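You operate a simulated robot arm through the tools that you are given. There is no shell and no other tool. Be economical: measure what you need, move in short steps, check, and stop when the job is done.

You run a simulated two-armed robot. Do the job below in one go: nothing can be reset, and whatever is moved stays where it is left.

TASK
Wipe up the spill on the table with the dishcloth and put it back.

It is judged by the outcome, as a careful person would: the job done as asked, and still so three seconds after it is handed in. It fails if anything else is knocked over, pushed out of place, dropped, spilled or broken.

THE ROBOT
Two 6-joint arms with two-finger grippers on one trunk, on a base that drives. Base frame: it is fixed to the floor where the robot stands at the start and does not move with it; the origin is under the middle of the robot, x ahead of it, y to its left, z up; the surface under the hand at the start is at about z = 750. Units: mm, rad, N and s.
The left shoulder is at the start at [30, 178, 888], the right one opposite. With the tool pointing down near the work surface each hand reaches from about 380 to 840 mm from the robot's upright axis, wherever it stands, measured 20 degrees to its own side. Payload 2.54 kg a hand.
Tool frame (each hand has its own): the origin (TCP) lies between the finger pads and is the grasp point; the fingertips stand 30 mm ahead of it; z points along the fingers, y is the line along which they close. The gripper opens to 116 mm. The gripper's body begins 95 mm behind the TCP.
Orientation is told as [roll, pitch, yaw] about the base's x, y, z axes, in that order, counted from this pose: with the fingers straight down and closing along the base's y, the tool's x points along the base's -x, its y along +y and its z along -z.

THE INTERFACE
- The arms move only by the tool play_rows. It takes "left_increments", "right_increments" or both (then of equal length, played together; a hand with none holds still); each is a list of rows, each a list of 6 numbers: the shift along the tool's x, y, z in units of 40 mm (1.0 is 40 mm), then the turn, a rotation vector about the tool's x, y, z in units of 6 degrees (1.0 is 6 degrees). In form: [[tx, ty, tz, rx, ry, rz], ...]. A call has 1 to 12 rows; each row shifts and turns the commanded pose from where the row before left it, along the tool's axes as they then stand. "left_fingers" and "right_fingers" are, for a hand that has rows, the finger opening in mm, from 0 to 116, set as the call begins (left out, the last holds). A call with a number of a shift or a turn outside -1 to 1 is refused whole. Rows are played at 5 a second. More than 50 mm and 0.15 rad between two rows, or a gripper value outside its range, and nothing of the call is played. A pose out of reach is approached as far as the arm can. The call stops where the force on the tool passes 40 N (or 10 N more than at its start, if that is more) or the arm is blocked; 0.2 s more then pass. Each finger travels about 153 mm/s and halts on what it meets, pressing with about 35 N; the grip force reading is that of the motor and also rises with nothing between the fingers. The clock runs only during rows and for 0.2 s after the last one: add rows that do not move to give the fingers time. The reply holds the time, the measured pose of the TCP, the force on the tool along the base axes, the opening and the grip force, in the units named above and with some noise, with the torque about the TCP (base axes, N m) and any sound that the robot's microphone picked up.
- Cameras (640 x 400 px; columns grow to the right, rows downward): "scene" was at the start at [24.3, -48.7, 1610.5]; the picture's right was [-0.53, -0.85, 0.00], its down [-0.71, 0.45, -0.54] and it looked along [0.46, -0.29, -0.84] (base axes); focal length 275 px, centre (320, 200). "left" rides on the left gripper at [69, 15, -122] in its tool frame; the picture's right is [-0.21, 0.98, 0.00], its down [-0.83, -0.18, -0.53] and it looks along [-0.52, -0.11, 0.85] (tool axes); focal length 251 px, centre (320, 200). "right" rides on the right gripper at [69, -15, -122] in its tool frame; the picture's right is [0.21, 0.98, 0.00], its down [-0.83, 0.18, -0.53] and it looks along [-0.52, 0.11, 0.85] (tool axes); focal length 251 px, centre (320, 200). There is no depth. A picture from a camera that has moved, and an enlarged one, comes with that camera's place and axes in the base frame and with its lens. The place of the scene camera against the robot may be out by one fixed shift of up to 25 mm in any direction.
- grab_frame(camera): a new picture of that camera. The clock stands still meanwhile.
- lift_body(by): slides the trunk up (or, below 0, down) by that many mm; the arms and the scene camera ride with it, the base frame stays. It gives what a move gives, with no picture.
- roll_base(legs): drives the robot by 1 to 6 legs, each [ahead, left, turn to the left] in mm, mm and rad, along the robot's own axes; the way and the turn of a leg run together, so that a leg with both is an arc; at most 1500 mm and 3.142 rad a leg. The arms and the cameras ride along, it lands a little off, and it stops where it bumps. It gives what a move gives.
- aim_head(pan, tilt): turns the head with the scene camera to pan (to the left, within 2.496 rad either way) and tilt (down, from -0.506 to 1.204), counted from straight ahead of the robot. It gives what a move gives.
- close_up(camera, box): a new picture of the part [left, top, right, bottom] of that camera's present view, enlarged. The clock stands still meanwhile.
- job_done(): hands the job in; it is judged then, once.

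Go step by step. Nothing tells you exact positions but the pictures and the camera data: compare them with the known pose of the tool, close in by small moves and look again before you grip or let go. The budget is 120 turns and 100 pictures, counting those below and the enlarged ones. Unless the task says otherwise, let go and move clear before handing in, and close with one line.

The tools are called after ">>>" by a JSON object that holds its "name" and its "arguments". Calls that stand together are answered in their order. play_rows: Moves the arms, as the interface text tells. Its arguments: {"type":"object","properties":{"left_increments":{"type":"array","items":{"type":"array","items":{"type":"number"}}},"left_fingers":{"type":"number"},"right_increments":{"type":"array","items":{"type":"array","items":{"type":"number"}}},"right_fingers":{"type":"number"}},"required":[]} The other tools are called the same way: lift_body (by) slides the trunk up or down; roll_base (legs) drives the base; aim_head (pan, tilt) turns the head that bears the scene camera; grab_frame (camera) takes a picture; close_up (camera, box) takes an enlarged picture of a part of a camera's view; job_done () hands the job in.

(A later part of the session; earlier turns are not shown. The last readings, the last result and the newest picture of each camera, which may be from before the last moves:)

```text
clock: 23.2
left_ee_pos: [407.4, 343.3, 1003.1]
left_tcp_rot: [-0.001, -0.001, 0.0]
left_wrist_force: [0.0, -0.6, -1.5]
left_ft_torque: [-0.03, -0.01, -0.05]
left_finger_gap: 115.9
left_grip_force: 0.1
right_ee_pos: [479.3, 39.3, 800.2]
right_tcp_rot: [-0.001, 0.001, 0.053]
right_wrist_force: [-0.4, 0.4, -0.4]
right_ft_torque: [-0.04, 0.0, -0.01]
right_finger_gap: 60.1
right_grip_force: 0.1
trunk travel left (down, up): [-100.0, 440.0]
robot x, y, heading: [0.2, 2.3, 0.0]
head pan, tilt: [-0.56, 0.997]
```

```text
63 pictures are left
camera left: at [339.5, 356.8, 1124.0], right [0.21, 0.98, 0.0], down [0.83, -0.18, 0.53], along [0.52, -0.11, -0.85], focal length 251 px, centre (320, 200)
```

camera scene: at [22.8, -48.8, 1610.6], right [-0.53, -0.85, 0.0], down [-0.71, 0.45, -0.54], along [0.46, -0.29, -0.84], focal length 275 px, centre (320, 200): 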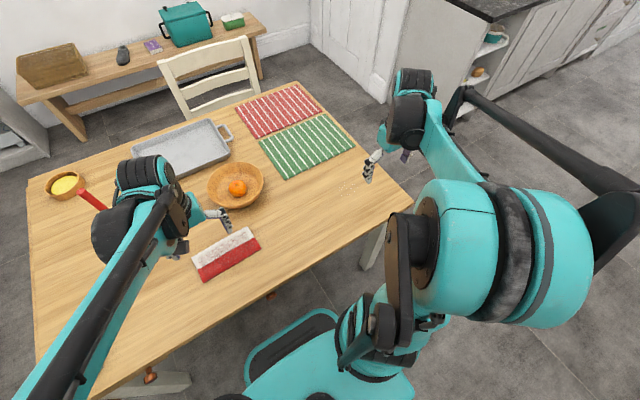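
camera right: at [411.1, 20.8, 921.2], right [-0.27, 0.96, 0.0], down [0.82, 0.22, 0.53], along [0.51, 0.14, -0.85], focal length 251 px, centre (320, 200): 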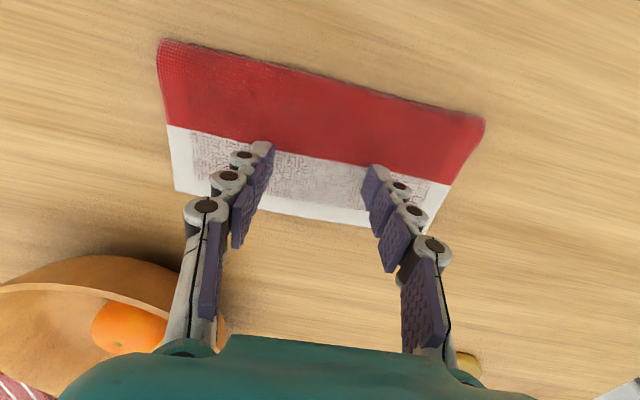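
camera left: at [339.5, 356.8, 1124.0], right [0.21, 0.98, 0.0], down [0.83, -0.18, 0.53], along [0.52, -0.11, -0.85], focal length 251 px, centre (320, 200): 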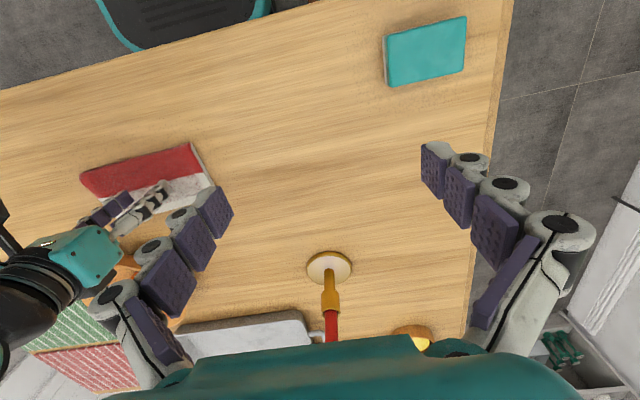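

The hand is centred over the cloth with 60 mm between the fingers. I'll lower it until it touches.

>>> {"name": "play_rows", "arguments": {"right_increments": [[0, 0, 0.1, 0, 0, 0], [0, 0, 0.1, 0, 0, 0], [0, 0, 0.1, 0, 0, 0], [0, 0, 0, 0, 0, 0]]}}

>>> {"name": "play_rows", "arguments": {"right_increments": [[0, 0, 0.05, 0, 0, 0], [0, 0, 0, 0, 0, 0]]}}

>>> {"name": "play_rows", "arguments": {"right_increments": [[0, 0, 0.05, 0, 0, 0], [0, 0, 0, 0, 0, 0]]}}

```text
clock: 24.2
left_ee_pos: [408.5, 342.5, 1003.1]
left_tcp_rot: [-0.002, 0.002, 0.0]
left_wrist_force: [-0.2, -0.5, -0.2]
left_ft_torque: [-0.01, -0.02, 0.0]
left_finger_gap: 116.3
left_grip_force: 0.0
right_ee_pos: [479.1, 39.0, 788.9]
right_tcp_rot: [-0.001, 0.001, 0.053]
right_wrist_force: [0.6, 1.3, 0.0]
right_ft_torque: [-0.01, -0.04, 0.0]
right_finger_gap: 59.9
right_grip_force: 0.1
trunk travel left (down, up): [-100.0, 440.0]
robot x, y, heading: [1.3, -0.3, 0.001]
head pan, tilt: [-0.56, 0.997]
```

```text
clock: 24.9
left_ee_pos: [406.8, 342.7, 1003.5]
left_tcp_rot: [-0.001, 0.0, -0.001]
left_wrist_force: [-0.4, 0.0, 0.4]
left_ft_torque: [-0.06, -0.02, 0.0]
left_finger_gap: 116.1
left_grip_force: 0.1
right_ee_pos: [479.4, 40.1, 785.5]
right_tcp_rot: [0.0, 0.001, 0.052]
right_wrist_force: [0.4, 0.6, 2.4]
right_ft_torque: [0.01, 0.01, 0.01]
right_finger_gap: 60.2
right_grip_force: 0.4
trunk travel left (down, up): [-100.0, 440.0]
robot x, y, heading: [-1.6, -2.9, 0.003]
head pan, tilt: [-0.56, 0.997]
```

```text
clock: 25.4
left_ee_pos: [406.9, 342.4, 1003.2]
left_tcp_rot: [0.0, -0.001, 0.001]
left_wrist_force: [-0.1, 0.4, 0.4]
left_ft_torque: [0.02, 0.0, -0.01]
left_finger_gap: 116.0
left_grip_force: 0.0
right_ee_pos: [479.0, 39.4, 784.2]
right_tcp_rot: [0.001, 0.001, 0.052]
right_wrist_force: [0.9, -0.4, 4.5]
right_ft_torque: [0.02, -0.06, 0.01]
right_finger_gap: 60.1
right_grip_force: 0.2
trunk travel left (down, up): [-100.0, 440.0]
robot x, y, heading: [-3.5, -1.1, -0.003]
head pan, tilt: [-0.56, 0.997]
```

Contact came at about 786, so the cloth is about 10 mm thick and soft. I'll press in a little, then close the fingers slowly to raise a ridge.

>>> {"name": "play_rows", "arguments": {"right_increments": [[0, 0, 0.05, 0, 0, 0], [0, 0, 0, 0, 0, 0]]}}

>>> {"name": "play_rows", "arguments": {"right_increments": [[0, 0, -0.03, 0, 0, 0], [0, 0, 0, 0, 0, 0]], "right_fingers": 40}}

>>> {"name": "grab_frame", "arguments": {"camera": "right"}}

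```text
clock: 26.1
left_ee_pos: [407.4, 341.6, 1004.0]
left_tcp_rot: [-0.001, -0.001, -0.001]
left_wrist_force: [-0.6, -0.4, -0.2]
left_ft_torque: [-0.01, -0.02, 0.01]
left_finger_gap: 116.0
left_grip_force: 0.1
right_ee_pos: [479.4, 39.2, 782.3]
right_tcp_rot: [0.0, 0.0, 0.051]
right_wrist_force: [1.7, 0.6, 14.7]
right_ft_torque: [0.08, -0.04, -0.03]
right_finger_gap: 60.4
right_grip_force: 8.5
trunk travel left (down, up): [-100.0, 440.0]
robot x, y, heading: [-2.8, -4.6, 0.004]
head pan, tilt: [-0.56, 0.997]
```

```text
clock: 26.6
left_ee_pos: [406.5, 343.3, 1003.2]
left_tcp_rot: [0.001, -0.002, -0.001]
left_wrist_force: [0.0, 0.7, 0.0]
left_ft_torque: [0.02, 0.01, 0.03]
left_finger_gap: 115.8
left_grip_force: 0.0
right_ee_pos: [478.5, 39.1, 782.7]
right_tcp_rot: [0.0, 0.0, 0.053]
right_wrist_force: [-0.9, 0.0, 7.3]
right_ft_torque: [0.03, 0.03, 0.0]
right_finger_gap: 41.4
right_grip_force: 0.0
trunk travel left (down, up): [-100.0, 440.0]
robot x, y, heading: [-0.9, -0.1, 0.001]
head pan, tilt: [-0.56, 0.997]
```

```text
62 pictures are left
camera right: at [410.3, 20.7, 904.6], right [-0.27, 0.96, 0.0], down [0.82, 0.23, 0.53], along [0.51, 0.14, -0.85], focal length 251 px, centre (320, 200)
```

right: 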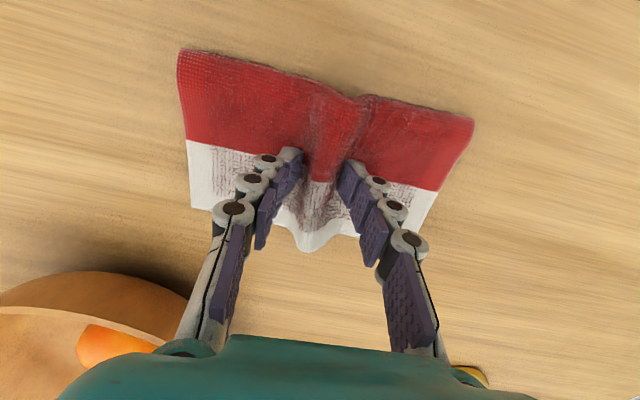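

A ridge is forming between the fingers. I'll keep closing until the grip is firm.

>>> {"name": "play_rows", "arguments": {"right_increments": [[0, 0, 0.0, 0, 0, 0], [0, 0, 0, 0, 0, 0]], "right_fingers": 20}}

>>> {"name": "play_rows", "arguments": {"right_increments": [[0, 0, 0, 0, 0, 0], [0, 0, 0, 0, 0, 0], [0, 0, 0, 0, 0, 0]], "right_fingers": 4}}

>>> {"name": "grab_frame", "arguments": {"camera": "right"}}

```text
clock: 27.2
left_ee_pos: [407.6, 342.0, 1003.5]
left_tcp_rot: [0.001, -0.002, 0.001]
left_wrist_force: [-0.4, 0.2, 1.0]
left_ft_torque: [0.01, -0.01, 0.01]
left_finger_gap: 116.2
left_grip_force: 0.1
right_ee_pos: [477.9, 38.2, 783.7]
right_tcp_rot: [0.0, 0.001, 0.053]
right_wrist_force: [1.2, 0.2, 19.6]
right_ft_torque: [0.03, 0.0, 0.02]
right_finger_gap: 19.4
right_grip_force: 6.9
trunk travel left (down, up): [-100.0, 440.0]
robot x, y, heading: [-0.3, 0.4, -0.0]
head pan, tilt: [-0.56, 0.997]
```

```text
clock: 28.1
left_ee_pos: [406.3, 342.5, 1004.1]
left_tcp_rot: [-0.001, 0.0, 0.001]
left_wrist_force: [0.3, -0.3, 0.0]
left_ft_torque: [0.02, -0.02, -0.05]
left_finger_gap: 116.0
left_grip_force: 0.1
right_ee_pos: [480.3, 38.8, 783.2]
right_tcp_rot: [0.0, 0.001, 0.053]
right_wrist_force: [1.7, -2.5, 19.8]
right_ft_torque: [-0.06, -0.05, -0.03]
right_finger_gap: 9.1
right_grip_force: 35.1
trunk travel left (down, up): [-100.0, 440.0]
robot x, y, heading: [-1.1, -2.2, 0.0]
head pan, tilt: [-0.56, 0.997]
```

```text
61 pictures are left
camera right: at [410.3, 20.5, 905.0], right [-0.27, 0.96, 0.0], down [0.82, 0.22, 0.53], along [0.51, 0.14, -0.85], focal length 251 px, centre (320, 200)
```

right: 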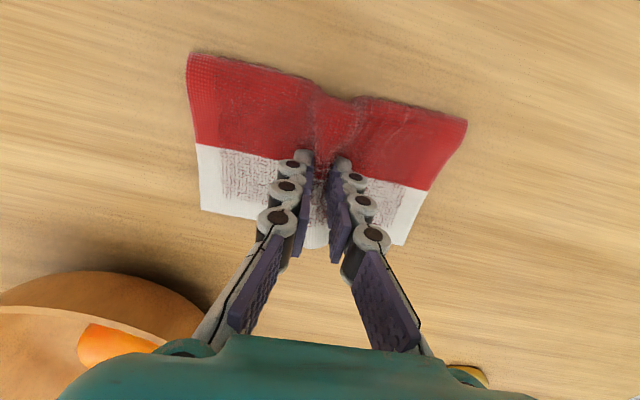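

The pinch holds at 35 N on a 9 mm thick ridge. I'll lift the cloth and check it comes along.

>>> {"name": "play_rows", "arguments": {"right_increments": [[0, 0, -0.4, 0, 0, 0], [0, 0, -0.5, 0, 0, 0], [0, 0, -0.7, 0, 0, 0], [0, 0, 0, 0, 0, 0]], "right_fingers": 0}}

>>> {"name": "grab_frame", "arguments": {"camera": "right"}}

>>> {"name": "grab_frame", "arguments": {"camera": "scene"}}

```text
clock: 29.1
left_ee_pos: [407.9, 342.9, 1003.6]
left_tcp_rot: [0.002, 0.001, 0.001]
left_wrist_force: [-0.9, 0.1, -0.7]
left_ft_torque: [0.01, -0.01, -0.03]
left_finger_gap: 116.0
left_grip_force: 0.0
right_ee_pos: [479.7, 39.0, 846.7]
right_tcp_rot: [0.0, 0.002, 0.053]
right_wrist_force: [-1.4, -0.7, -0.2]
right_ft_torque: [-0.01, 0.01, -0.03]
right_finger_gap: 8.7
right_grip_force: 34.5
trunk travel left (down, up): [-100.0, 440.0]
robot x, y, heading: [0.5, 1.6, -0.001]
head pan, tilt: [-0.56, 0.997]
```

```text
60 pictures are left
camera right: at [411.3, 19.9, 968.0], right [-0.27, 0.96, 0.0], down [0.82, 0.22, 0.53], along [0.51, 0.14, -0.85], focal length 251 px, centre (320, 200)
```

right: 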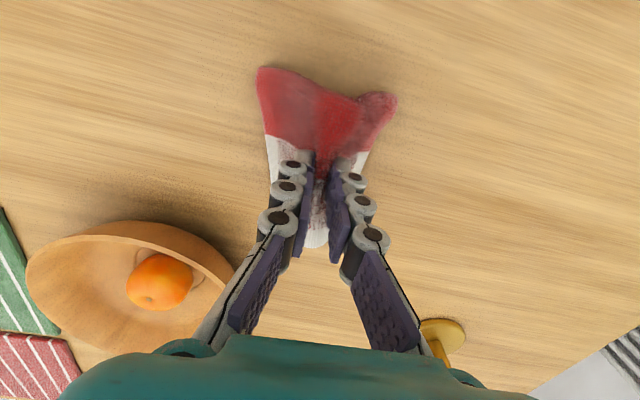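

```text
59 pictures are left
camera scene: at [24.9, -48.3, 1610.5], right [-0.53, -0.85, 0.0], down [-0.71, 0.45, -0.54], along [0.46, -0.29, -0.84], focal length 275 px, centre (320, 200)
```

scene: 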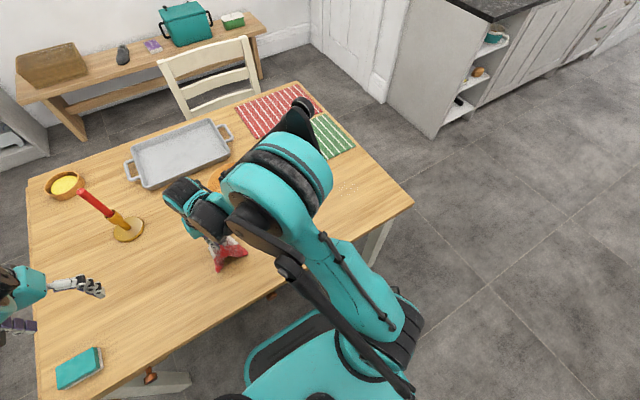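

The cloth is held securely. I'll carry it toward the spill and set it down just short of it, at about y = -330.

>>> {"name": "play_rows", "arguments": {"right_increments": [[0.053, -1, 0, 0, 0, 0], [0.053, -1, 0, 0, 0, 0], [0.053, -1, 0, 0, 0, 0], [0.053, -1, 0, 0, 0, 0], [0.053, -1, 0, 0, 0, 0], [0.053, -1, 0, 0, 0, 0], [0.053, -1, 0, 0, 0, 0], [0.053, -1, 0, 0, 0, 0], [0.053, -0.9, 0, 0, 0, 0], [0, 0, 0, 0, 0, 0]]}}

>>> {"name": "play_rows", "arguments": {"right_increments": [[0, 0, 0.4, 0, 0, 0], [0, 0, 0.4, 0, 0, 0], [0, 0, 0.3, 0, 0, 0], [0, 0, 0.2, 0, 0, 0], [0, 0, 0.15, 0, 0, 0], [0, 0, 0, 0, 0, 0]]}}

>>> {"name": "grab_frame", "arguments": {"camera": "right"}}

>>> {"name": "grab_frame", "arguments": {"camera": "scene"}}

```text
clock: 31.2
left_ee_pos: [408.1, 343.1, 1003.5]
left_tcp_rot: [0.001, 0.001, 0.0]
left_wrist_force: [-0.8, 0.0, -0.1]
left_ft_torque: [-0.02, -0.01, 0.04]
left_finger_gap: 115.8
left_grip_force: 0.1
right_ee_pos: [479.5, -317.9, 848.1]
right_tcp_rot: [0.0, 0.002, 0.051]
right_wrist_force: [-1.3, -0.3, -0.2]
right_ft_torque: [0.01, -0.01, -0.04]
right_finger_gap: 8.8
right_grip_force: 35.3
trunk travel left (down, up): [-100.0, 440.0]
robot x, y, heading: [0.5, 0.9, -0.001]
head pan, tilt: [-0.56, 0.997]
```

```text
clock: 32.5
left_ee_pos: [405.3, 343.7, 1003.5]
left_tcp_rot: [0.001, -0.001, 0.0]
left_wrist_force: [1.0, -1.0, -0.5]
left_ft_torque: [-0.03, 0.0, 0.0]
left_finger_gap: 115.9
left_grip_force: 0.1
right_ee_pos: [477.8, -315.8, 792.4]
right_tcp_rot: [-0.004, 0.001, 0.055]
right_wrist_force: [-0.9, -0.4, 39.6]
right_ft_torque: [0.04, 0.03, -0.01]
right_finger_gap: 8.5
right_grip_force: 35.2
trunk travel left (down, up): [-100.0, 440.0]
robot x, y, heading: [-1.4, -1.5, 0.0]
head pan, tilt: [-0.56, 0.997]
stopped in row 6 (right hand): the force on the tool passed its limit at 43 N (the readings are from after the stop); the commanded pose is now the measured one
```

```text
58 pictures are left
camera right: at [409.5, -335.4, 913.8], right [-0.27, 0.96, 0.0], down [0.81, 0.23, 0.53], along [0.51, 0.14, -0.85], focal length 251 px, centre (320, 200)
```

right: 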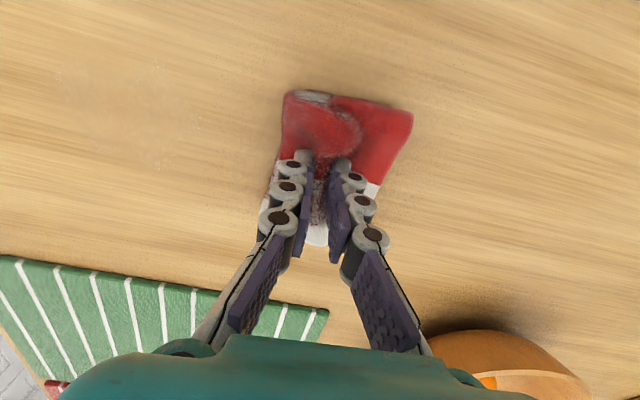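

```text
57 pictures are left
camera scene: at [21.5, -46.8, 1611.0], right [-0.53, -0.85, 0.0], down [-0.71, 0.45, -0.54], along [0.46, -0.29, -0.84], focal length 275 px, centre (320, 200)
```

scene: 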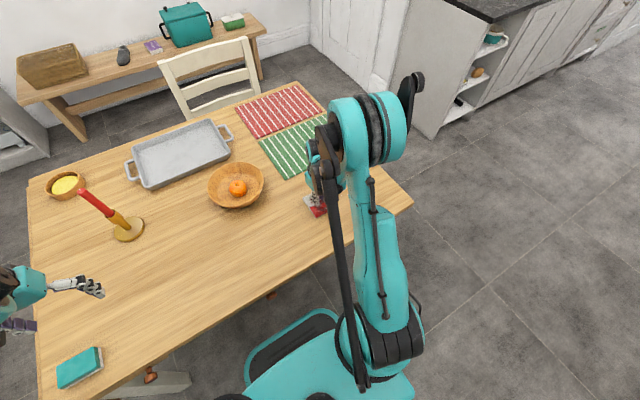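

The cloth is now a compact wad about 100 mm wide in x at y ≈ -316, and the spill is just to its right, at about (479, -448). I'll ease the pressure and sweep through the spill.

>>> {"name": "play_rows", "arguments": {"right_increments": [[0, 0, -0.06, 0, 0, 0], [0, 0, 0, 0, 0, 0]]}}

>>> {"name": "play_rows", "arguments": {"right_increments": [[0.026, -0.5, 0, 0, 0, 0], [0.026, -0.5, 0, 0, 0, 0], [0.026, -0.5, 0, 0, 0, 0], [0.026, -0.5, 0, 0, 0, 0], [0.026, -0.5, 0, 0, 0, 0], [0.026, -0.5, 0, 0, 0, 0], [0, 0, 0, 0, 0, 0]]}}

>>> {"name": "grab_frame", "arguments": {"camera": "right"}}

```text
clock: 33.1
left_ee_pos: [407.9, 343.2, 1003.8]
left_tcp_rot: [-0.002, -0.002, 0.0]
left_wrist_force: [0.9, 0.8, -0.3]
left_ft_torque: [0.01, -0.04, 0.02]
left_finger_gap: 115.9
left_grip_force: 0.1
right_ee_pos: [477.4, -316.2, 793.6]
right_tcp_rot: [-0.003, -0.001, 0.053]
right_wrist_force: [-2.3, -0.9, 28.2]
right_ft_torque: [0.05, 0.07, -0.02]
right_finger_gap: 8.8
right_grip_force: 35.3
trunk travel left (down, up): [-100.0, 440.0]
robot x, y, heading: [1.9, -0.1, -0.002]
head pan, tilt: [-0.56, 0.997]
```

```text
clock: 34.7
left_ee_pos: [407.2, 343.1, 1002.5]
left_tcp_rot: [-0.002, -0.002, 0.001]
left_wrist_force: [0.4, 0.0, 0.3]
left_ft_torque: [-0.01, -0.02, 0.04]
left_finger_gap: 116.0
left_grip_force: 0.1
right_ee_pos: [478.5, -436.0, 792.9]
right_tcp_rot: [-0.003, 0.0, 0.053]
right_wrist_force: [-1.0, 6.4, 15.8]
right_ft_torque: [0.29, -0.06, 0.0]
right_finger_gap: 8.9
right_grip_force: 34.6
trunk travel left (down, up): [-100.0, 440.0]
robot x, y, heading: [-0.0, 1.1, 0.001]
head pan, tilt: [-0.56, 0.997]
```

```text
56 pictures are left
camera right: at [410.6, -455.5, 914.8], right [-0.27, 0.96, 0.0], down [0.82, 0.23, 0.53], along [0.51, 0.14, -0.85], focal length 251 px, centre (320, 200)
```

right: 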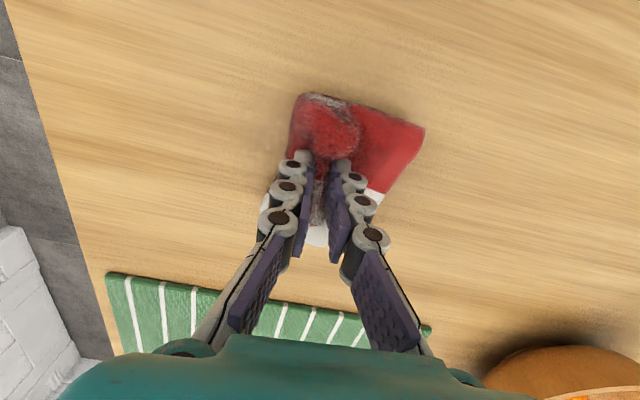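

The wad is sliding through the spill at a contact force of about 16 N. I'll finish this stroke and come back.

>>> {"name": "play_rows", "arguments": {"right_increments": [[0.026, -0.5, 0, 0, 0, 0], [0.026, -0.5, 0, 0, 0, 0], [0.026, -0.5, 0, 0, 0, 0], [0.026, -0.5, 0, 0, 0, 0], [0, 0, 0, 0, 0, 0]]}}

>>> {"name": "play_rows", "arguments": {"right_increments": [[-0.026, 0.5, 0, 0, 0, 0], [-0.026, 0.5, 0, 0, 0, 0], [-0.026, 0.5, 0, 0, 0, 0], [-0.026, 0.5, 0, 0, 0, 0], [-0.026, 0.5, 0, 0, 0, 0], [-0.026, 0.5, 0, 0, 0, 0], [-0.026, 0.5, 0, 0, 0, 0], [-0.026, 0.5, 0, 0, 0, 0], [0, 0, 0, 0, 0, 0]]}}

>>> {"name": "grab_frame", "arguments": {"camera": "right"}}

>>> {"name": "close_up", "arguments": {"camera": "scene", "box": [290, 140, 420, 225]}}

```text
clock: 35.9
left_ee_pos: [406.8, 343.3, 1003.5]
left_tcp_rot: [-0.002, -0.002, 0.001]
left_wrist_force: [0.5, 0.4, 0.7]
left_ft_torque: [0.02, -0.04, 0.01]
left_finger_gap: 116.1
left_grip_force: 0.1
right_ee_pos: [478.9, -516.3, 793.3]
right_tcp_rot: [-0.002, 0.002, 0.051]
right_wrist_force: [0.0, 4.8, 11.2]
right_ft_torque: [0.17, -0.01, -0.05]
right_finger_gap: 8.4
right_grip_force: 35.0
trunk travel left (down, up): [-100.0, 440.0]
robot x, y, heading: [-2.5, 1.1, 0.006]
head pan, tilt: [-0.56, 0.997]
```

```text
clock: 37.9
left_ee_pos: [406.5, 342.7, 1004.2]
left_tcp_rot: [0.001, -0.002, 0.002]
left_wrist_force: [0.3, 0.6, -0.4]
left_ft_torque: [0.02, -0.03, -0.01]
left_finger_gap: 116.2
left_grip_force: 0.0
right_ee_pos: [478.2, -358.6, 792.2]
right_tcp_rot: [-0.002, -0.001, 0.051]
right_wrist_force: [-0.1, -5.6, 14.3]
right_ft_torque: [-0.12, -0.02, -0.04]
right_finger_gap: 8.9
right_grip_force: 34.7
trunk travel left (down, up): [-100.0, 440.0]
robot x, y, heading: [5.8, -3.4, -0.003]
head pan, tilt: [-0.56, 0.997]
```

```text
55 pictures are left
camera right: at [410.5, -376.2, 913.8], right [-0.27, 0.96, 0.0], down [0.82, 0.22, 0.53], along [0.51, 0.14, -0.85], focal length 251 px, centre (320, 200)
```

right: 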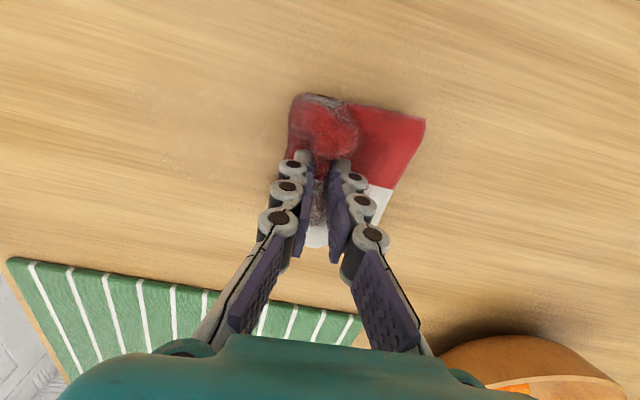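

```text
4.71 times, centred on (355, 182) of scene
camera zoom: at [23.1, -48.3, 1610.6], right [-0.53, -0.85, 0.0], down [-0.71, 0.45, -0.54], along [0.46, -0.29, -0.84], focal length 1293 px, centre (155, 282)
```

zoom: 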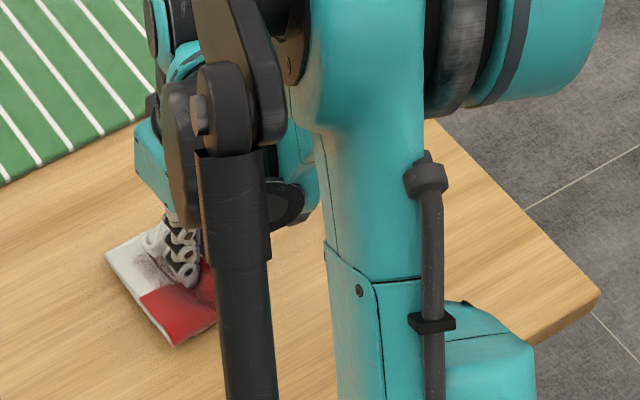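

>>> {"name": "close_up", "arguments": {"camera": "right", "box": [80, 40, 300, 200]}}

```text
2.50 times, centred on (190, 120) of right
camera zoom: at [410.5, -376.2, 913.8], right [-0.27, 0.96, 0.0], down [0.82, 0.22, 0.53], along [0.51, 0.14, -0.85], focal length 629 px, centre (645, 400)
```

zoom: 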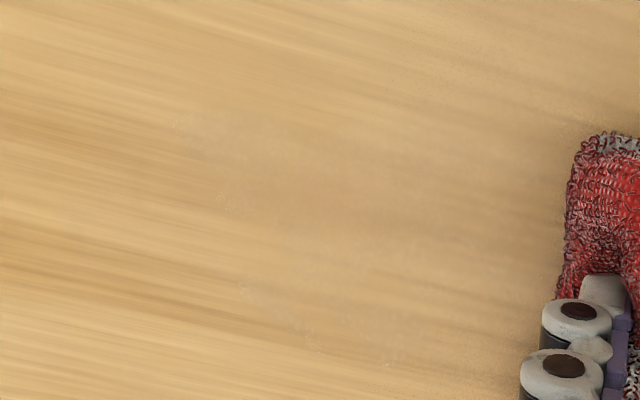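

Faint residue is left around x 464–515, y -450 to -480. I'll press slightly harder and make more strokes, offset in x.

>>> {"name": "play_rows", "arguments": {"right_increments": [[-0.5, 0, 0.04, 0, 0, 0], [0.026, -0.5, 0, 0, 0, 0], [0.026, -0.5, 0, 0, 0, 0], [0.026, -0.5, 0, 0, 0, 0], [0.026, -0.5, 0, 0, 0, 0], [0.026, -0.5, 0, 0, 0, 0], [0.026, -0.5, 0, 0, 0, 0], [0.026, -0.5, 0, 0, 0, 0], [0.026, -0.5, 0, 0, 0, 0], [0, 0, 0, 0, 0, 0]]}}

>>> {"name": "play_rows", "arguments": {"right_increments": [[0.5, 0, 0, 0, 0, 0], [0.5, 0, 0, 0, 0, 0], [-0.026, 0.5, 0, 0, 0, 0], [-0.026, 0.5, 0, 0, 0, 0], [-0.026, 0.5, 0, 0, 0, 0], [-0.026, 0.5, 0, 0, 0, 0], [-0.026, 0.5, 0, 0, 0, 0], [-0.026, 0.5, 0, 0, 0, 0], [-0.026, 0.5, 0, 0, 0, 0], [-0.026, 0.5, 0, 0, 0, 0], [0, 0, 0, 0, 0, 0]]}}

>>> {"name": "close_up", "arguments": {"camera": "right", "box": [80, 40, 300, 200]}}

```text
clock: 40.1
left_ee_pos: [407.4, 343.7, 1003.8]
left_tcp_rot: [0.0, -0.001, 0.001]
left_wrist_force: [0.3, -0.2, 0.2]
left_ft_torque: [0.03, 0.0, 0.02]
left_finger_gap: 115.9
left_grip_force: 0.0
right_ee_pos: [499.8, -516.2, 792.5]
right_tcp_rot: [-0.002, 0.0, 0.053]
right_wrist_force: [0.3, 6.3, 15.0]
right_ft_torque: [0.24, 0.03, -0.01]
right_finger_gap: 9.0
right_grip_force: 35.3
trunk travel left (down, up): [-100.0, 440.0]
robot x, y, heading: [-0.7, 3.8, 0.006]
head pan, tilt: [-0.56, 0.997]
```

```text
clock: 42.5
left_ee_pos: [406.9, 342.3, 1002.5]
left_tcp_rot: [0.001, 0.0, 0.002]
left_wrist_force: [1.1, -0.2, -0.9]
left_ft_torque: [0.01, 0.03, 0.02]
left_finger_gap: 116.2
left_grip_force: 0.0
right_ee_pos: [458.6, -358.8, 791.6]
right_tcp_rot: [-0.002, 0.0, 0.052]
right_wrist_force: [0.1, -5.7, 17.1]
right_ft_torque: [-0.1, -0.02, -0.11]
right_finger_gap: 9.1
right_grip_force: 34.9
trunk travel left (down, up): [-100.0, 440.0]
robot x, y, heading: [-1.4, 0.3, 0.002]
head pan, tilt: [-0.56, 0.997]
```

```text
2.50 times, centred on (190, 120) of right
camera zoom: at [390.4, -377.0, 913.4], right [-0.27, 0.96, 0.0], down [0.82, 0.23, 0.53], along [0.51, 0.14, -0.85], focal length 629 px, centre (645, 400)
```

zoom: 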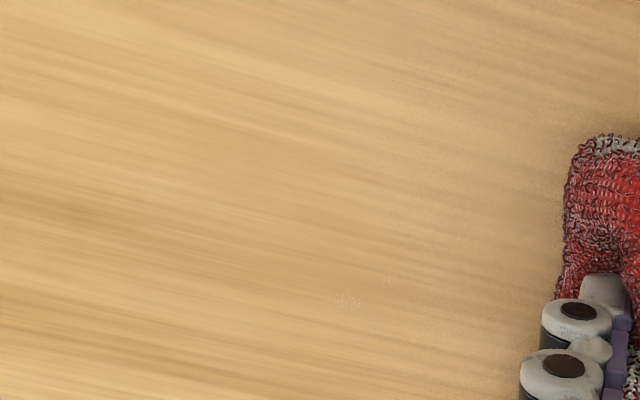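

Almost clear: a few specks remain near (475, -434). I'll make two more strokes over that area.

>>> {"name": "play_rows", "arguments": {"right_increments": [[-0.3, 0, 0.03, 0, 0, 0], [0.026, -0.5, 0, 0, 0, 0], [0.026, -0.5, 0, 0, 0, 0], [0.026, -0.5, 0, 0, 0, 0], [0.026, -0.5, 0, 0, 0, 0], [0.026, -0.5, 0, 0, 0, 0], [0.026, -0.5, 0, 0, 0, 0], [0.026, -0.5, 0, 0, 0, 0], [0.026, -0.5, 0, 0, 0, 0], [0, 0, 0, 0, 0, 0]]}}

>>> {"name": "play_rows", "arguments": {"right_increments": [[-0.5, 0, 0, 0, 0, 0], [-0.026, 0.5, 0, 0, 0, 0], [-0.026, 0.5, 0, 0, 0, 0], [-0.026, 0.5, 0, 0, 0, 0], [-0.026, 0.5, 0, 0, 0, 0], [-0.026, 0.5, 0, 0, 0, 0], [-0.026, 0.5, 0, 0, 0, 0], [-0.026, 0.5, 0, 0, 0, 0], [-0.026, 0.5, 0, 0, 0, 0], [-0.026, 0.5, 0, 0, 0, 0], [0, 0, 0, 0, 0, 0]]}}

>>> {"name": "grab_frame", "arguments": {"camera": "right"}}

>>> {"name": "close_up", "arguments": {"camera": "right", "box": [80, 40, 300, 200]}}

```text
clock: 44.7
left_ee_pos: [406.7, 343.9, 1003.1]
left_tcp_rot: [-0.002, -0.003, 0.0]
left_wrist_force: [1.4, 0.0, -0.2]
left_ft_torque: [0.01, 0.02, -0.02]
left_finger_gap: 115.9
left_grip_force: 0.0
right_ee_pos: [471.3, -517.4, 791.8]
right_tcp_rot: [-0.001, 0.002, 0.053]
right_wrist_force: [0.6, 7.3, 19.4]
right_ft_torque: [0.34, -0.01, -0.04]
right_finger_gap: 9.2
right_grip_force: 34.8
trunk travel left (down, up): [-100.0, 440.0]
robot x, y, heading: [1.9, 2.5, -0.0]
head pan, tilt: [-0.56, 0.997]
```

```text
clock: 47.1
left_ee_pos: [405.7, 344.0, 1004.6]
left_tcp_rot: [0.001, -0.001, 0.0]
left_wrist_force: [0.1, 0.4, 0.5]
left_ft_torque: [0.02, -0.01, 0.0]
left_finger_gap: 116.0
left_grip_force: 0.0
right_ee_pos: [489.3, -335.2, 791.1]
right_tcp_rot: [-0.002, 0.0, 0.052]
right_wrist_force: [-0.9, -10.7, 30.4]
right_ft_torque: [-0.26, 0.01, -0.05]
right_finger_gap: 8.8
right_grip_force: 35.0
trunk travel left (down, up): [-100.0, 440.0]
robot x, y, heading: [0.5, -3.1, -0.004]
head pan, tilt: [-0.56, 0.997]
```

```text
51 pictures are left
camera right: at [421.7, -354.9, 911.9], right [-0.27, 0.96, 0.0], down [0.81, 0.23, 0.53], along [0.52, 0.14, -0.85], focal length 251 px, centre (320, 200)
```

right: 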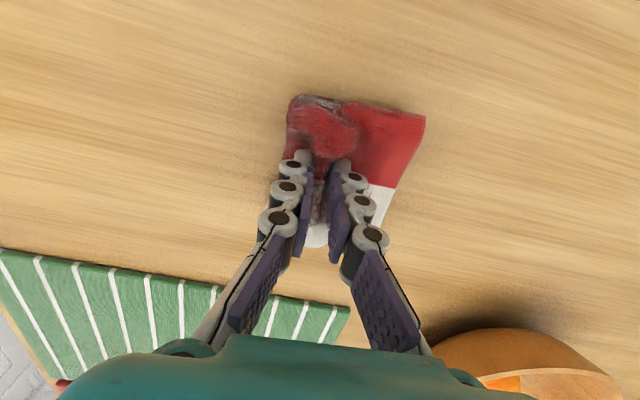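

```text
2.50 times, centred on (190, 120) of right
camera zoom: at [421.7, -354.9, 911.9], right [-0.27, 0.96, 0.0], down [0.81, 0.23, 0.53], along [0.52, 0.14, -0.85], focal length 629 px, centre (645, 400)
```

zoom: 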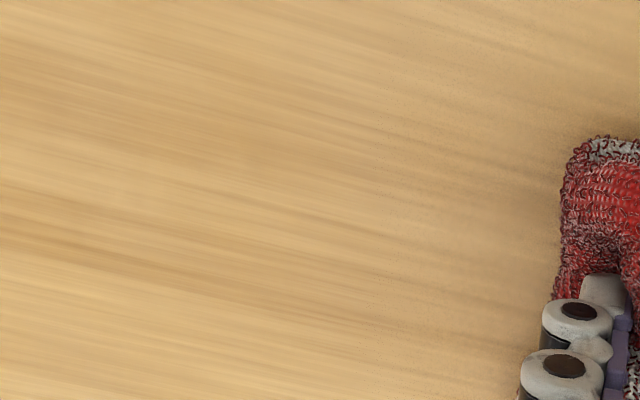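

The spill area looks clean. I'll lift the cloth and look at the whole area from higher up.

>>> {"name": "play_rows", "arguments": {"right_increments": [[0, 0.1, -0.5, 0, 0, 0], [0, 0.2, -0.8, 0, 0, 0], [0, 0.5, -1, 0, 0, 0], [-0.05, 1, -0.8, 0, 0, 0], [-0.05, 1, 0, 0, 0, 0], [0, 0, 0, 0, 0, 0]]}}

>>> {"name": "grab_frame", "arguments": {"camera": "right"}}

>>> {"name": "close_up", "arguments": {"camera": "scene", "box": [290, 120, 430, 220]}}

```text
refused: row 4 steps farther than a row can; nothing moved
```

```text
49 pictures are left
camera right: at [421.7, -354.9, 911.9], right [-0.27, 0.96, 0.0], down [0.81, 0.23, 0.53], along [0.52, 0.14, -0.85], focal length 251 px, centre (320, 200)
```

right: 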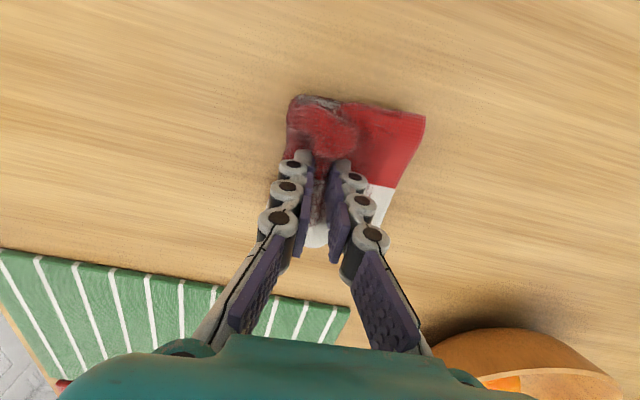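

```text
4.00 times, centred on (360, 170) of scene
camera zoom: at [21.6, -48.0, 1610.7], right [-0.53, -0.85, 0.0], down [-0.71, 0.45, -0.54], along [0.46, -0.29, -0.84], focal length 1099 px, centre (160, 320)
```

zoom: 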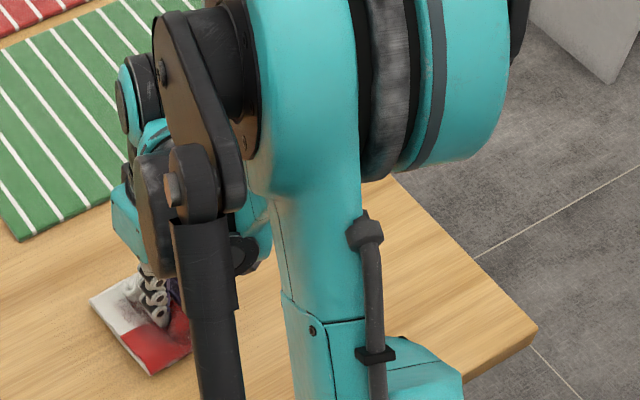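

That row was too big, so I'll lift in smaller steps.

>>> {"name": "play_rows", "arguments": {"right_increments": [[0, 0, -0.5, 0, 0, 0], [0, 0, -0.8, 0, 0, 0], [0, 0, -1, 0, 0, 0], [0, 0, -0.5, 0, 0, 0], [-0.05, 0.8, 0, 0, 0, 0], [-0.05, 0.8, 0, 0, 0, 0], [0, 0, 0, 0, 0, 0]]}}

>>> {"name": "grab_frame", "arguments": {"camera": "right"}}

>>> {"name": "close_up", "arguments": {"camera": "scene", "box": [290, 120, 430, 220]}}

```text
clock: 48.7
left_ee_pos: [407.1, 341.2, 1002.8]
left_tcp_rot: [0.0, 0.0, 0.0]
left_wrist_force: [-0.1, -0.1, 0.6]
left_ft_torque: [0.01, 0.0, 0.04]
left_finger_gap: 116.1
left_grip_force: 0.2
right_ee_pos: [491.4, -272.9, 901.9]
right_tcp_rot: [0.0, 0.002, 0.051]
right_wrist_force: [1.1, 0.5, -0.8]
right_ft_torque: [-0.07, -0.01, -0.04]
right_finger_gap: 8.6
right_grip_force: 34.7
trunk travel left (down, up): [-100.0, 440.0]
robot x, y, heading: [0.7, -3.0, -0.0]
head pan, tilt: [-0.56, 0.997]
```

```text
47 pictures are left
camera right: at [423.6, -291.6, 1023.3], right [-0.27, 0.96, 0.0], down [0.82, 0.22, 0.53], along [0.51, 0.14, -0.85], focal length 251 px, centre (320, 200)
```

right: 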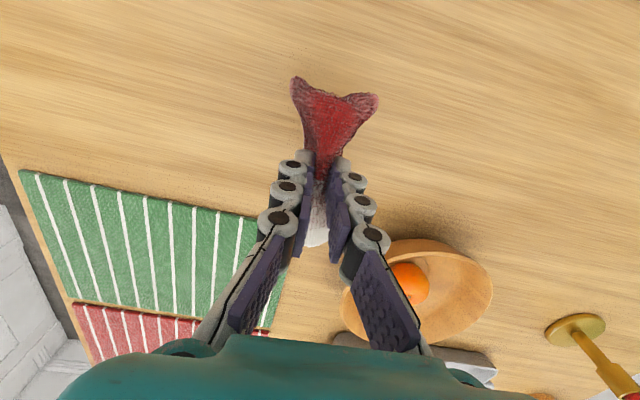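

```text
4.00 times, centred on (360, 170) of scene
camera zoom: at [24.5, -49.0, 1610.5], right [-0.53, -0.85, 0.0], down [-0.71, 0.45, -0.54], along [0.46, -0.29, -0.84], focal length 1099 px, centre (160, 320)
```

zoom: 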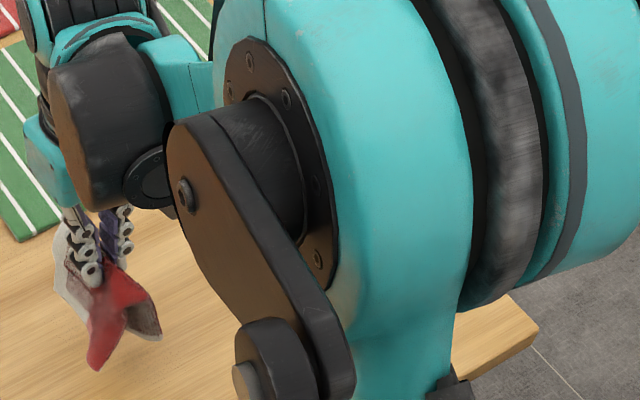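

>>> {"name": "close_up", "arguments": {"camera": "right", "box": [60, 20, 320, 190]}}

>>> {"name": "close_up", "arguments": {"camera": "right", "box": [120, 60, 280, 170]}}

```text
2.35 times, centred on (190, 105) of right
camera zoom: at [423.6, -291.6, 1023.3], right [-0.27, 0.96, 0.0], down [0.82, 0.22, 0.53], along [0.51, 0.14, -0.85], focal length 592 px, centre (626, 424)
```

zoom: 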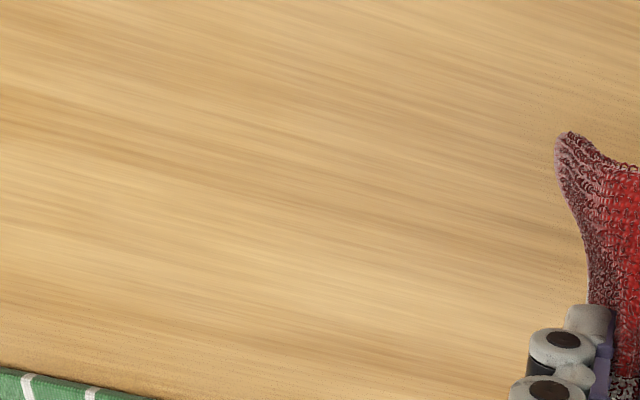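

```text
3.64 times, centred on (200, 115) of right
camera zoom: at [423.6, -291.6, 1023.3], right [-0.27, 0.96, 0.0], down [0.82, 0.22, 0.53], along [0.51, 0.14, -0.85], focal length 914 px, centre (756, 509)
```

zoom: 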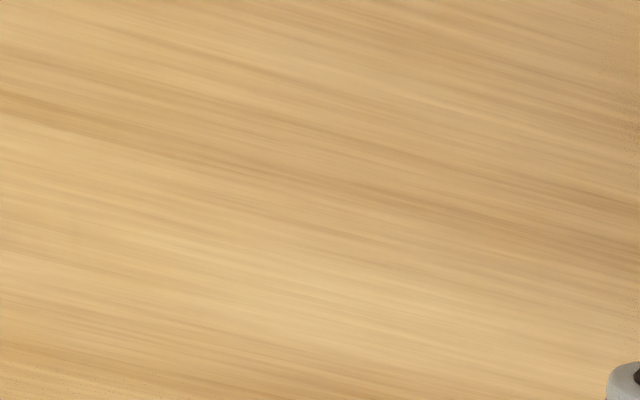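

The table is clean. I'll carry the cloth back over its original spot and let it settle.

>>> {"name": "play_rows", "arguments": {"right_increments": [[-0.017, 0.975, 0, 0, 0, 0], [-0.017, 0.975, 0, 0, 0, 0], [-0.017, 0.975, 0, 0, 0, 0], [-0.017, 0.975, 0, 0, 0, 0], [-0.017, 0.975, 0, 0, 0, 0], [-0.017, 0.975, 0, 0, 0, 0], [-0.017, 0.975, 0, 0, 0, 0], [-0.017, 0.975, 0, 0, 0, 0], [0, 0, 0, 0, 0, 0], [0, 0, 0, 0, 0, 0], [0, 0, 0, 0, 0, 0], [0, 0, 0, 0, 0, 0]]}}

>>> {"name": "play_rows", "arguments": {"right_increments": [[0, 0, 0.2, 0, 0, 0], [0, 0, 0.2, 0, 0, 0], [0, 0, 0.2, 0, 0, 0], [0, 0, 0.2, 0, 0, 0], [0, 0, 0.2, 0, 0, 0], [0, 0, 0, 0, 0, 0]]}}

>>> {"name": "grab_frame", "arguments": {"camera": "right"}}

>>> {"name": "close_up", "arguments": {"camera": "left", "box": [0, 130, 240, 280]}}

```text
clock: 51.3
left_ee_pos: [408.5, 341.8, 1002.9]
left_tcp_rot: [-0.001, 0.0, 0.0]
left_wrist_force: [-0.4, 0.0, -0.2]
left_ft_torque: [-0.01, 0.02, -0.01]
left_finger_gap: 116.0
left_grip_force: 0.2
right_ee_pos: [481.9, 38.8, 901.2]
right_tcp_rot: [0.0, 0.002, 0.054]
right_wrist_force: [0.1, 0.2, -0.8]
right_ft_torque: [-0.09, -0.04, -0.02]
right_finger_gap: 8.7
right_grip_force: 35.4
trunk travel left (down, up): [-100.0, 440.0]
robot x, y, heading: [-1.7, -2.6, -0.003]
head pan, tilt: [-0.56, 0.997]
```

```text
clock: 52.7
left_ee_pos: [407.5, 342.1, 1002.2]
left_tcp_rot: [-0.001, -0.003, -0.001]
left_wrist_force: [-0.1, -0.7, -0.4]
left_ft_torque: [-0.02, -0.01, -0.03]
left_finger_gap: 115.9
left_grip_force: 0.0
right_ee_pos: [481.3, 39.4, 861.0]
right_tcp_rot: [0.0, 0.002, 0.052]
right_wrist_force: [-0.2, 0.4, -0.1]
right_ft_torque: [-0.05, 0.02, -0.04]
right_finger_gap: 9.0
right_grip_force: 35.2
trunk travel left (down, up): [-100.0, 440.0]
robot x, y, heading: [2.7, 1.2, -0.001]
head pan, tilt: [-0.56, 0.997]
```

```text
43 pictures are left
camera right: at [413.3, 19.9, 982.5], right [-0.27, 0.96, 0.0], down [0.82, 0.22, 0.53], along [0.51, 0.14, -0.85], focal length 251 px, centre (320, 200)
```

right: 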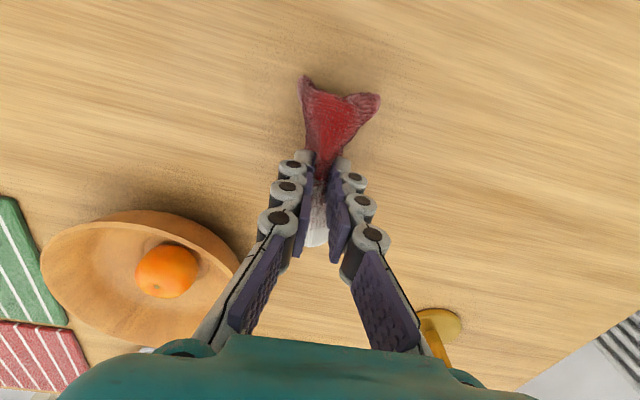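

```text
2.67 times, centred on (120, 205) of left
camera zoom: at [339.6, 356.7, 1124.0], right [0.21, 0.98, 0.0], down [0.83, -0.18, 0.53], along [0.52, -0.11, -0.85], focal length 670 px, centre (853, 187)
```

zoom: 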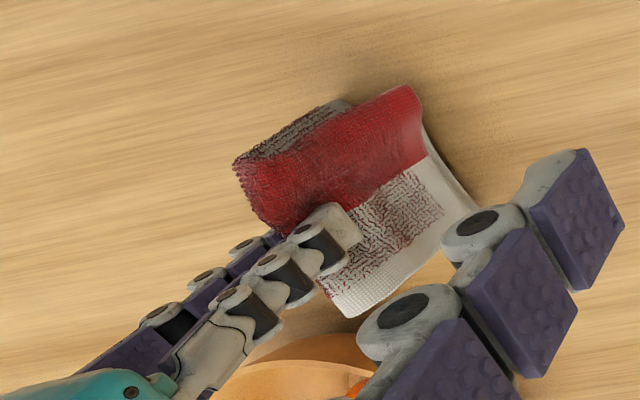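

Both ends hang down almost touching the table. I'll lower a bit more and see which way they splay.

>>> {"name": "play_rows", "arguments": {"right_increments": [[0, 0, 0.25, 0, 0, 0], [0, 0, 0.25, 0, 0, 0], [0, 0, 0, 0, 0, 0]]}}

>>> {"name": "close_up", "arguments": {"camera": "right", "box": [220, 40, 440, 260]}}

>>> {"name": "close_up", "arguments": {"camera": "left", "box": [0, 130, 240, 280]}}

```text
clock: 53.5
left_ee_pos: [408.9, 341.8, 1003.6]
left_tcp_rot: [0.001, 0.002, 0.0]
left_wrist_force: [0.1, -0.8, -0.1]
left_ft_torque: [-0.01, 0.03, 0.01]
left_finger_gap: 115.7
left_grip_force: 0.1
right_ee_pos: [480.2, 38.8, 843.0]
right_tcp_rot: [0.0, 0.003, 0.052]
right_wrist_force: [-1.0, -0.5, -0.3]
right_ft_torque: [-0.08, -0.01, -0.03]
right_finger_gap: 8.8
right_grip_force: 35.2
trunk travel left (down, up): [-100.0, 440.0]
robot x, y, heading: [-1.5, -3.1, -0.001]
head pan, tilt: [-0.56, 0.997]
```

```text
1.82 times, centred on (330, 150) of right
camera zoom: at [413.2, 20.0, 962.6], right [-0.27, 0.96, 0.0], down [0.82, 0.23, 0.53], along [0.51, 0.14, -0.85], focal length 457 px, centre (302, 291)
```

zoom: 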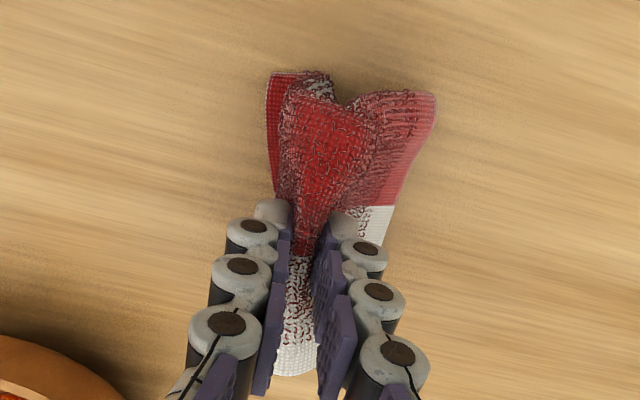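

```text
2.67 times, centred on (120, 205) of left
camera zoom: at [339.6, 356.7, 1124.0], right [0.21, 0.98, 0.0], down [0.83, -0.18, 0.53], along [0.52, -0.11, -0.85], focal length 670 px, centre (853, 187)
```

zoom: 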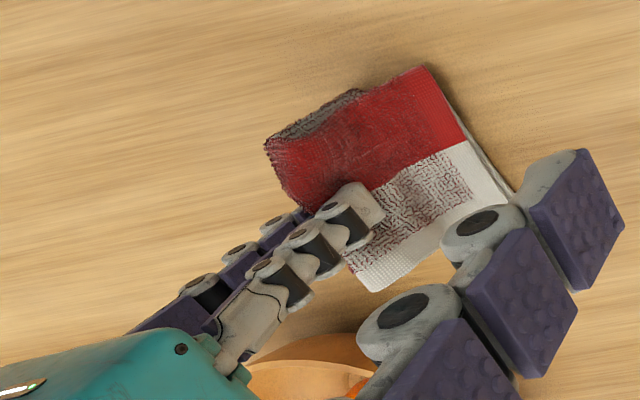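

>>> {"name": "play_rows", "arguments": {"right_increments": [[0, 0, 0.2, 0, 0, 0], [0, 0, 0.2, 0, 0, 0], [0, 0, 0.2, 0, 0, 0], [0, 0, 0, 0, 0, 0]]}}

>>> {"name": "close_up", "arguments": {"camera": "right", "box": [220, 40, 440, 260]}}

>>> {"name": "close_up", "arguments": {"camera": "left", "box": [0, 130, 240, 280]}}

```text
clock: 54.5
left_ee_pos: [407.4, 341.6, 1003.9]
left_tcp_rot: [0.001, 0.001, 0.0]
left_wrist_force: [-0.1, 0.0, 0.0]
left_ft_torque: [0.0, 0.01, -0.02]
left_finger_gap: 116.2
left_grip_force: 0.0
right_ee_pos: [481.6, 39.2, 816.8]
right_tcp_rot: [-0.001, 0.002, 0.052]
right_wrist_force: [0.2, 0.4, 0.1]
right_ft_torque: [-0.09, 0.02, 0.01]
right_finger_gap: 8.9
right_grip_force: 35.2
trunk travel left (down, up): [-100.0, 440.0]
robot x, y, heading: [0.9, 1.5, -0.003]
head pan, tilt: [-0.56, 0.997]
```

```text
1.82 times, centred on (330, 150) of right
camera zoom: at [412.9, 20.6, 938.7], right [-0.27, 0.96, 0.0], down [0.82, 0.23, 0.53], along [0.51, 0.14, -0.85], focal length 457 px, centre (302, 291)
```

zoom: 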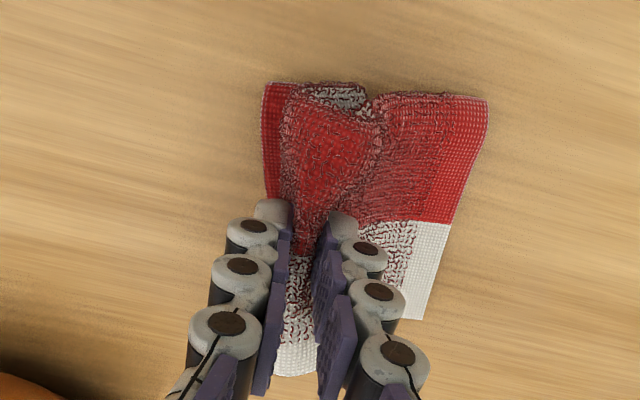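

```text
2.67 times, centred on (120, 205) of left
camera zoom: at [339.5, 356.7, 1124.0], right [0.21, 0.98, 0.0], down [0.83, -0.18, 0.53], along [0.52, -0.11, -0.85], focal length 670 px, centre (853, 187)
```

zoom: 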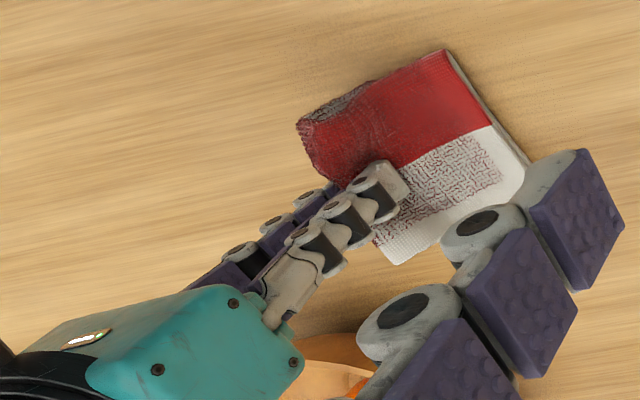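

The +y half lies flat but the -y half is tucked under. I'll rise slightly and slide toward +y so the tucked end drags out.

>>> {"name": "play_rows", "arguments": {"right_increments": [[0, 0, -0.2, 0, 0, 0], [-0.013, 0.25, 0, 0, 0, 0], [-0.013, 0.25, 0, 0, 0, 0], [-0.013, 0.25, 0, 0, 0, 0], [-0.013, 0.25, 0, 0, 0, 0], [-0.013, 0.25, 0, 0, 0, 0], [-0.013, 0.25, 0, 0, 0, 0], [0, 0, 0, 0, 0, 0]]}}

>>> {"name": "close_up", "arguments": {"camera": "right", "box": [220, 40, 440, 260]}}

>>> {"name": "close_up", "arguments": {"camera": "left", "box": [0, 130, 240, 280]}}

```text
clock: 56.3
left_ee_pos: [407.3, 342.3, 1002.8]
left_tcp_rot: [0.003, 0.0, 0.0]
left_wrist_force: [0.7, 0.4, -0.7]
left_ft_torque: [-0.01, -0.02, -0.05]
left_finger_gap: 116.1
left_grip_force: 0.0
right_ee_pos: [482.0, 99.8, 825.8]
right_tcp_rot: [0.0, 0.001, 0.054]
right_wrist_force: [-0.1, -0.2, 0.5]
right_ft_torque: [-0.04, 0.04, -0.04]
right_finger_gap: 8.7
right_grip_force: 35.1
trunk travel left (down, up): [-100.0, 440.0]
robot x, y, heading: [-1.9, -0.8, -0.001]
head pan, tilt: [-0.56, 0.997]
```

```text
1.82 times, centred on (330, 150) of right
camera zoom: at [413.0, 80.3, 946.8], right [-0.27, 0.96, 0.0], down [0.82, 0.22, 0.53], along [0.51, 0.14, -0.85], focal length 457 px, centre (302, 291)
```

zoom: 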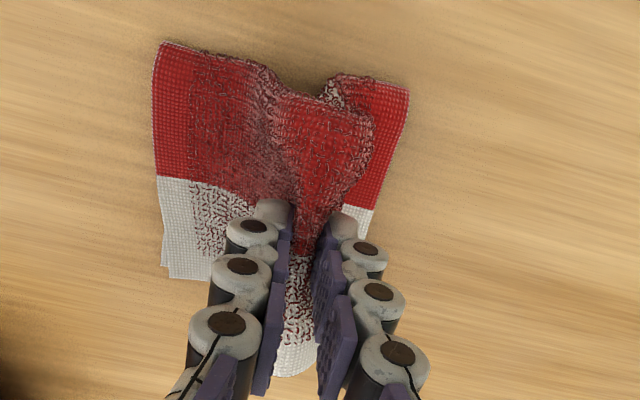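

```text
2.67 times, centred on (120, 205) of left
camera zoom: at [339.6, 356.7, 1124.0], right [0.21, 0.98, 0.0], down [0.83, -0.18, 0.53], along [0.52, -0.11, -0.85], focal length 670 px, centre (853, 187)
```

zoom: 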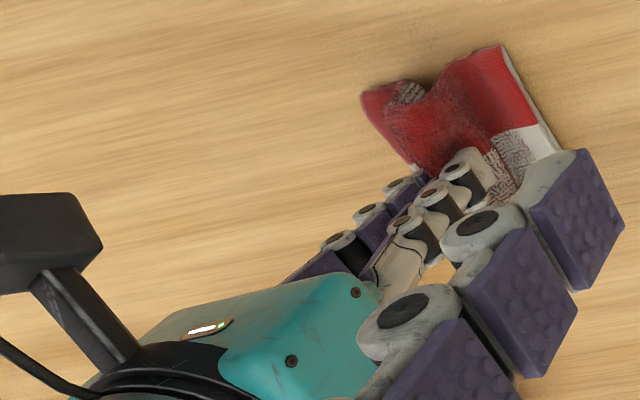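

Both halves are now splayed outward. I'll lower slowly with a slight drift back.

>>> {"name": "play_rows", "arguments": {"right_increments": [[0, -0.1, 0.15, 0, 0, 0], [0, -0.1, 0.15, 0, 0, 0], [0, -0.1, 0.15, 0, 0, 0], [0, -0.1, 0.15, 0, 0, 0], [0, -0.1, 0.12, 0, 0, 0], [0, 0, 0.1, 0, 0, 0], [0, 0, 0, 0, 0, 0]]}}

>>> {"name": "close_up", "arguments": {"camera": "right", "box": [180, 40, 460, 260]}}

>>> {"name": "close_up", "arguments": {"camera": "left", "box": [0, 130, 240, 280]}}

```text
clock: 57.9
left_ee_pos: [407.4, 342.0, 1003.8]
left_tcp_rot: [0.0, 0.001, 0.0]
left_wrist_force: [-0.4, 0.4, 0.2]
left_ft_torque: [0.01, 0.0, -0.02]
left_finger_gap: 116.4
left_grip_force: 0.0
right_ee_pos: [482.3, 78.9, 793.0]
right_tcp_rot: [0.0, 0.001, 0.052]
right_wrist_force: [-1.7, 1.0, 7.9]
right_ft_torque: [-0.01, 0.04, -0.04]
right_finger_gap: 8.8
right_grip_force: 35.0
trunk travel left (down, up): [-100.0, 440.0]
robot x, y, heading: [-1.9, -1.8, -0.007]
head pan, tilt: [-0.56, 0.997]
```

```text
1.82 times, centred on (320, 150) of right
camera zoom: at [413.2, 60.6, 914.1], right [-0.27, 0.96, 0.0], down [0.82, 0.23, 0.53], along [0.51, 0.14, -0.85], focal length 457 px, centre (320, 291)
```

zoom: 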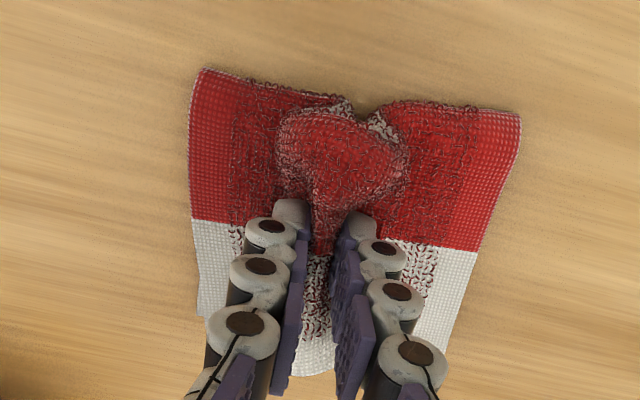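

```text
2.67 times, centred on (120, 205) of left
camera zoom: at [339.0, 356.8, 1124.2], right [0.21, 0.98, 0.0], down [0.83, -0.18, 0.53], along [0.52, -0.11, -0.85], focal length 670 px, centre (853, 187)
```

zoom: 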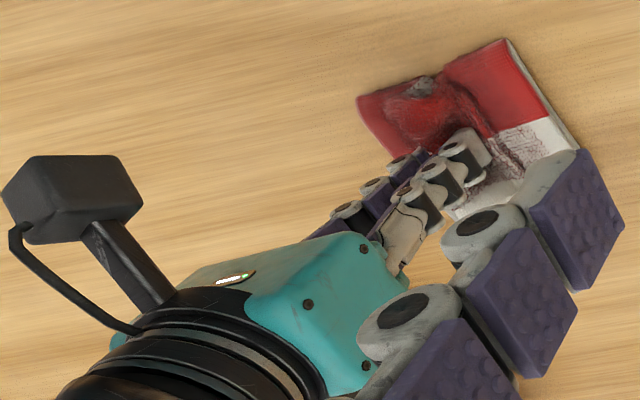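

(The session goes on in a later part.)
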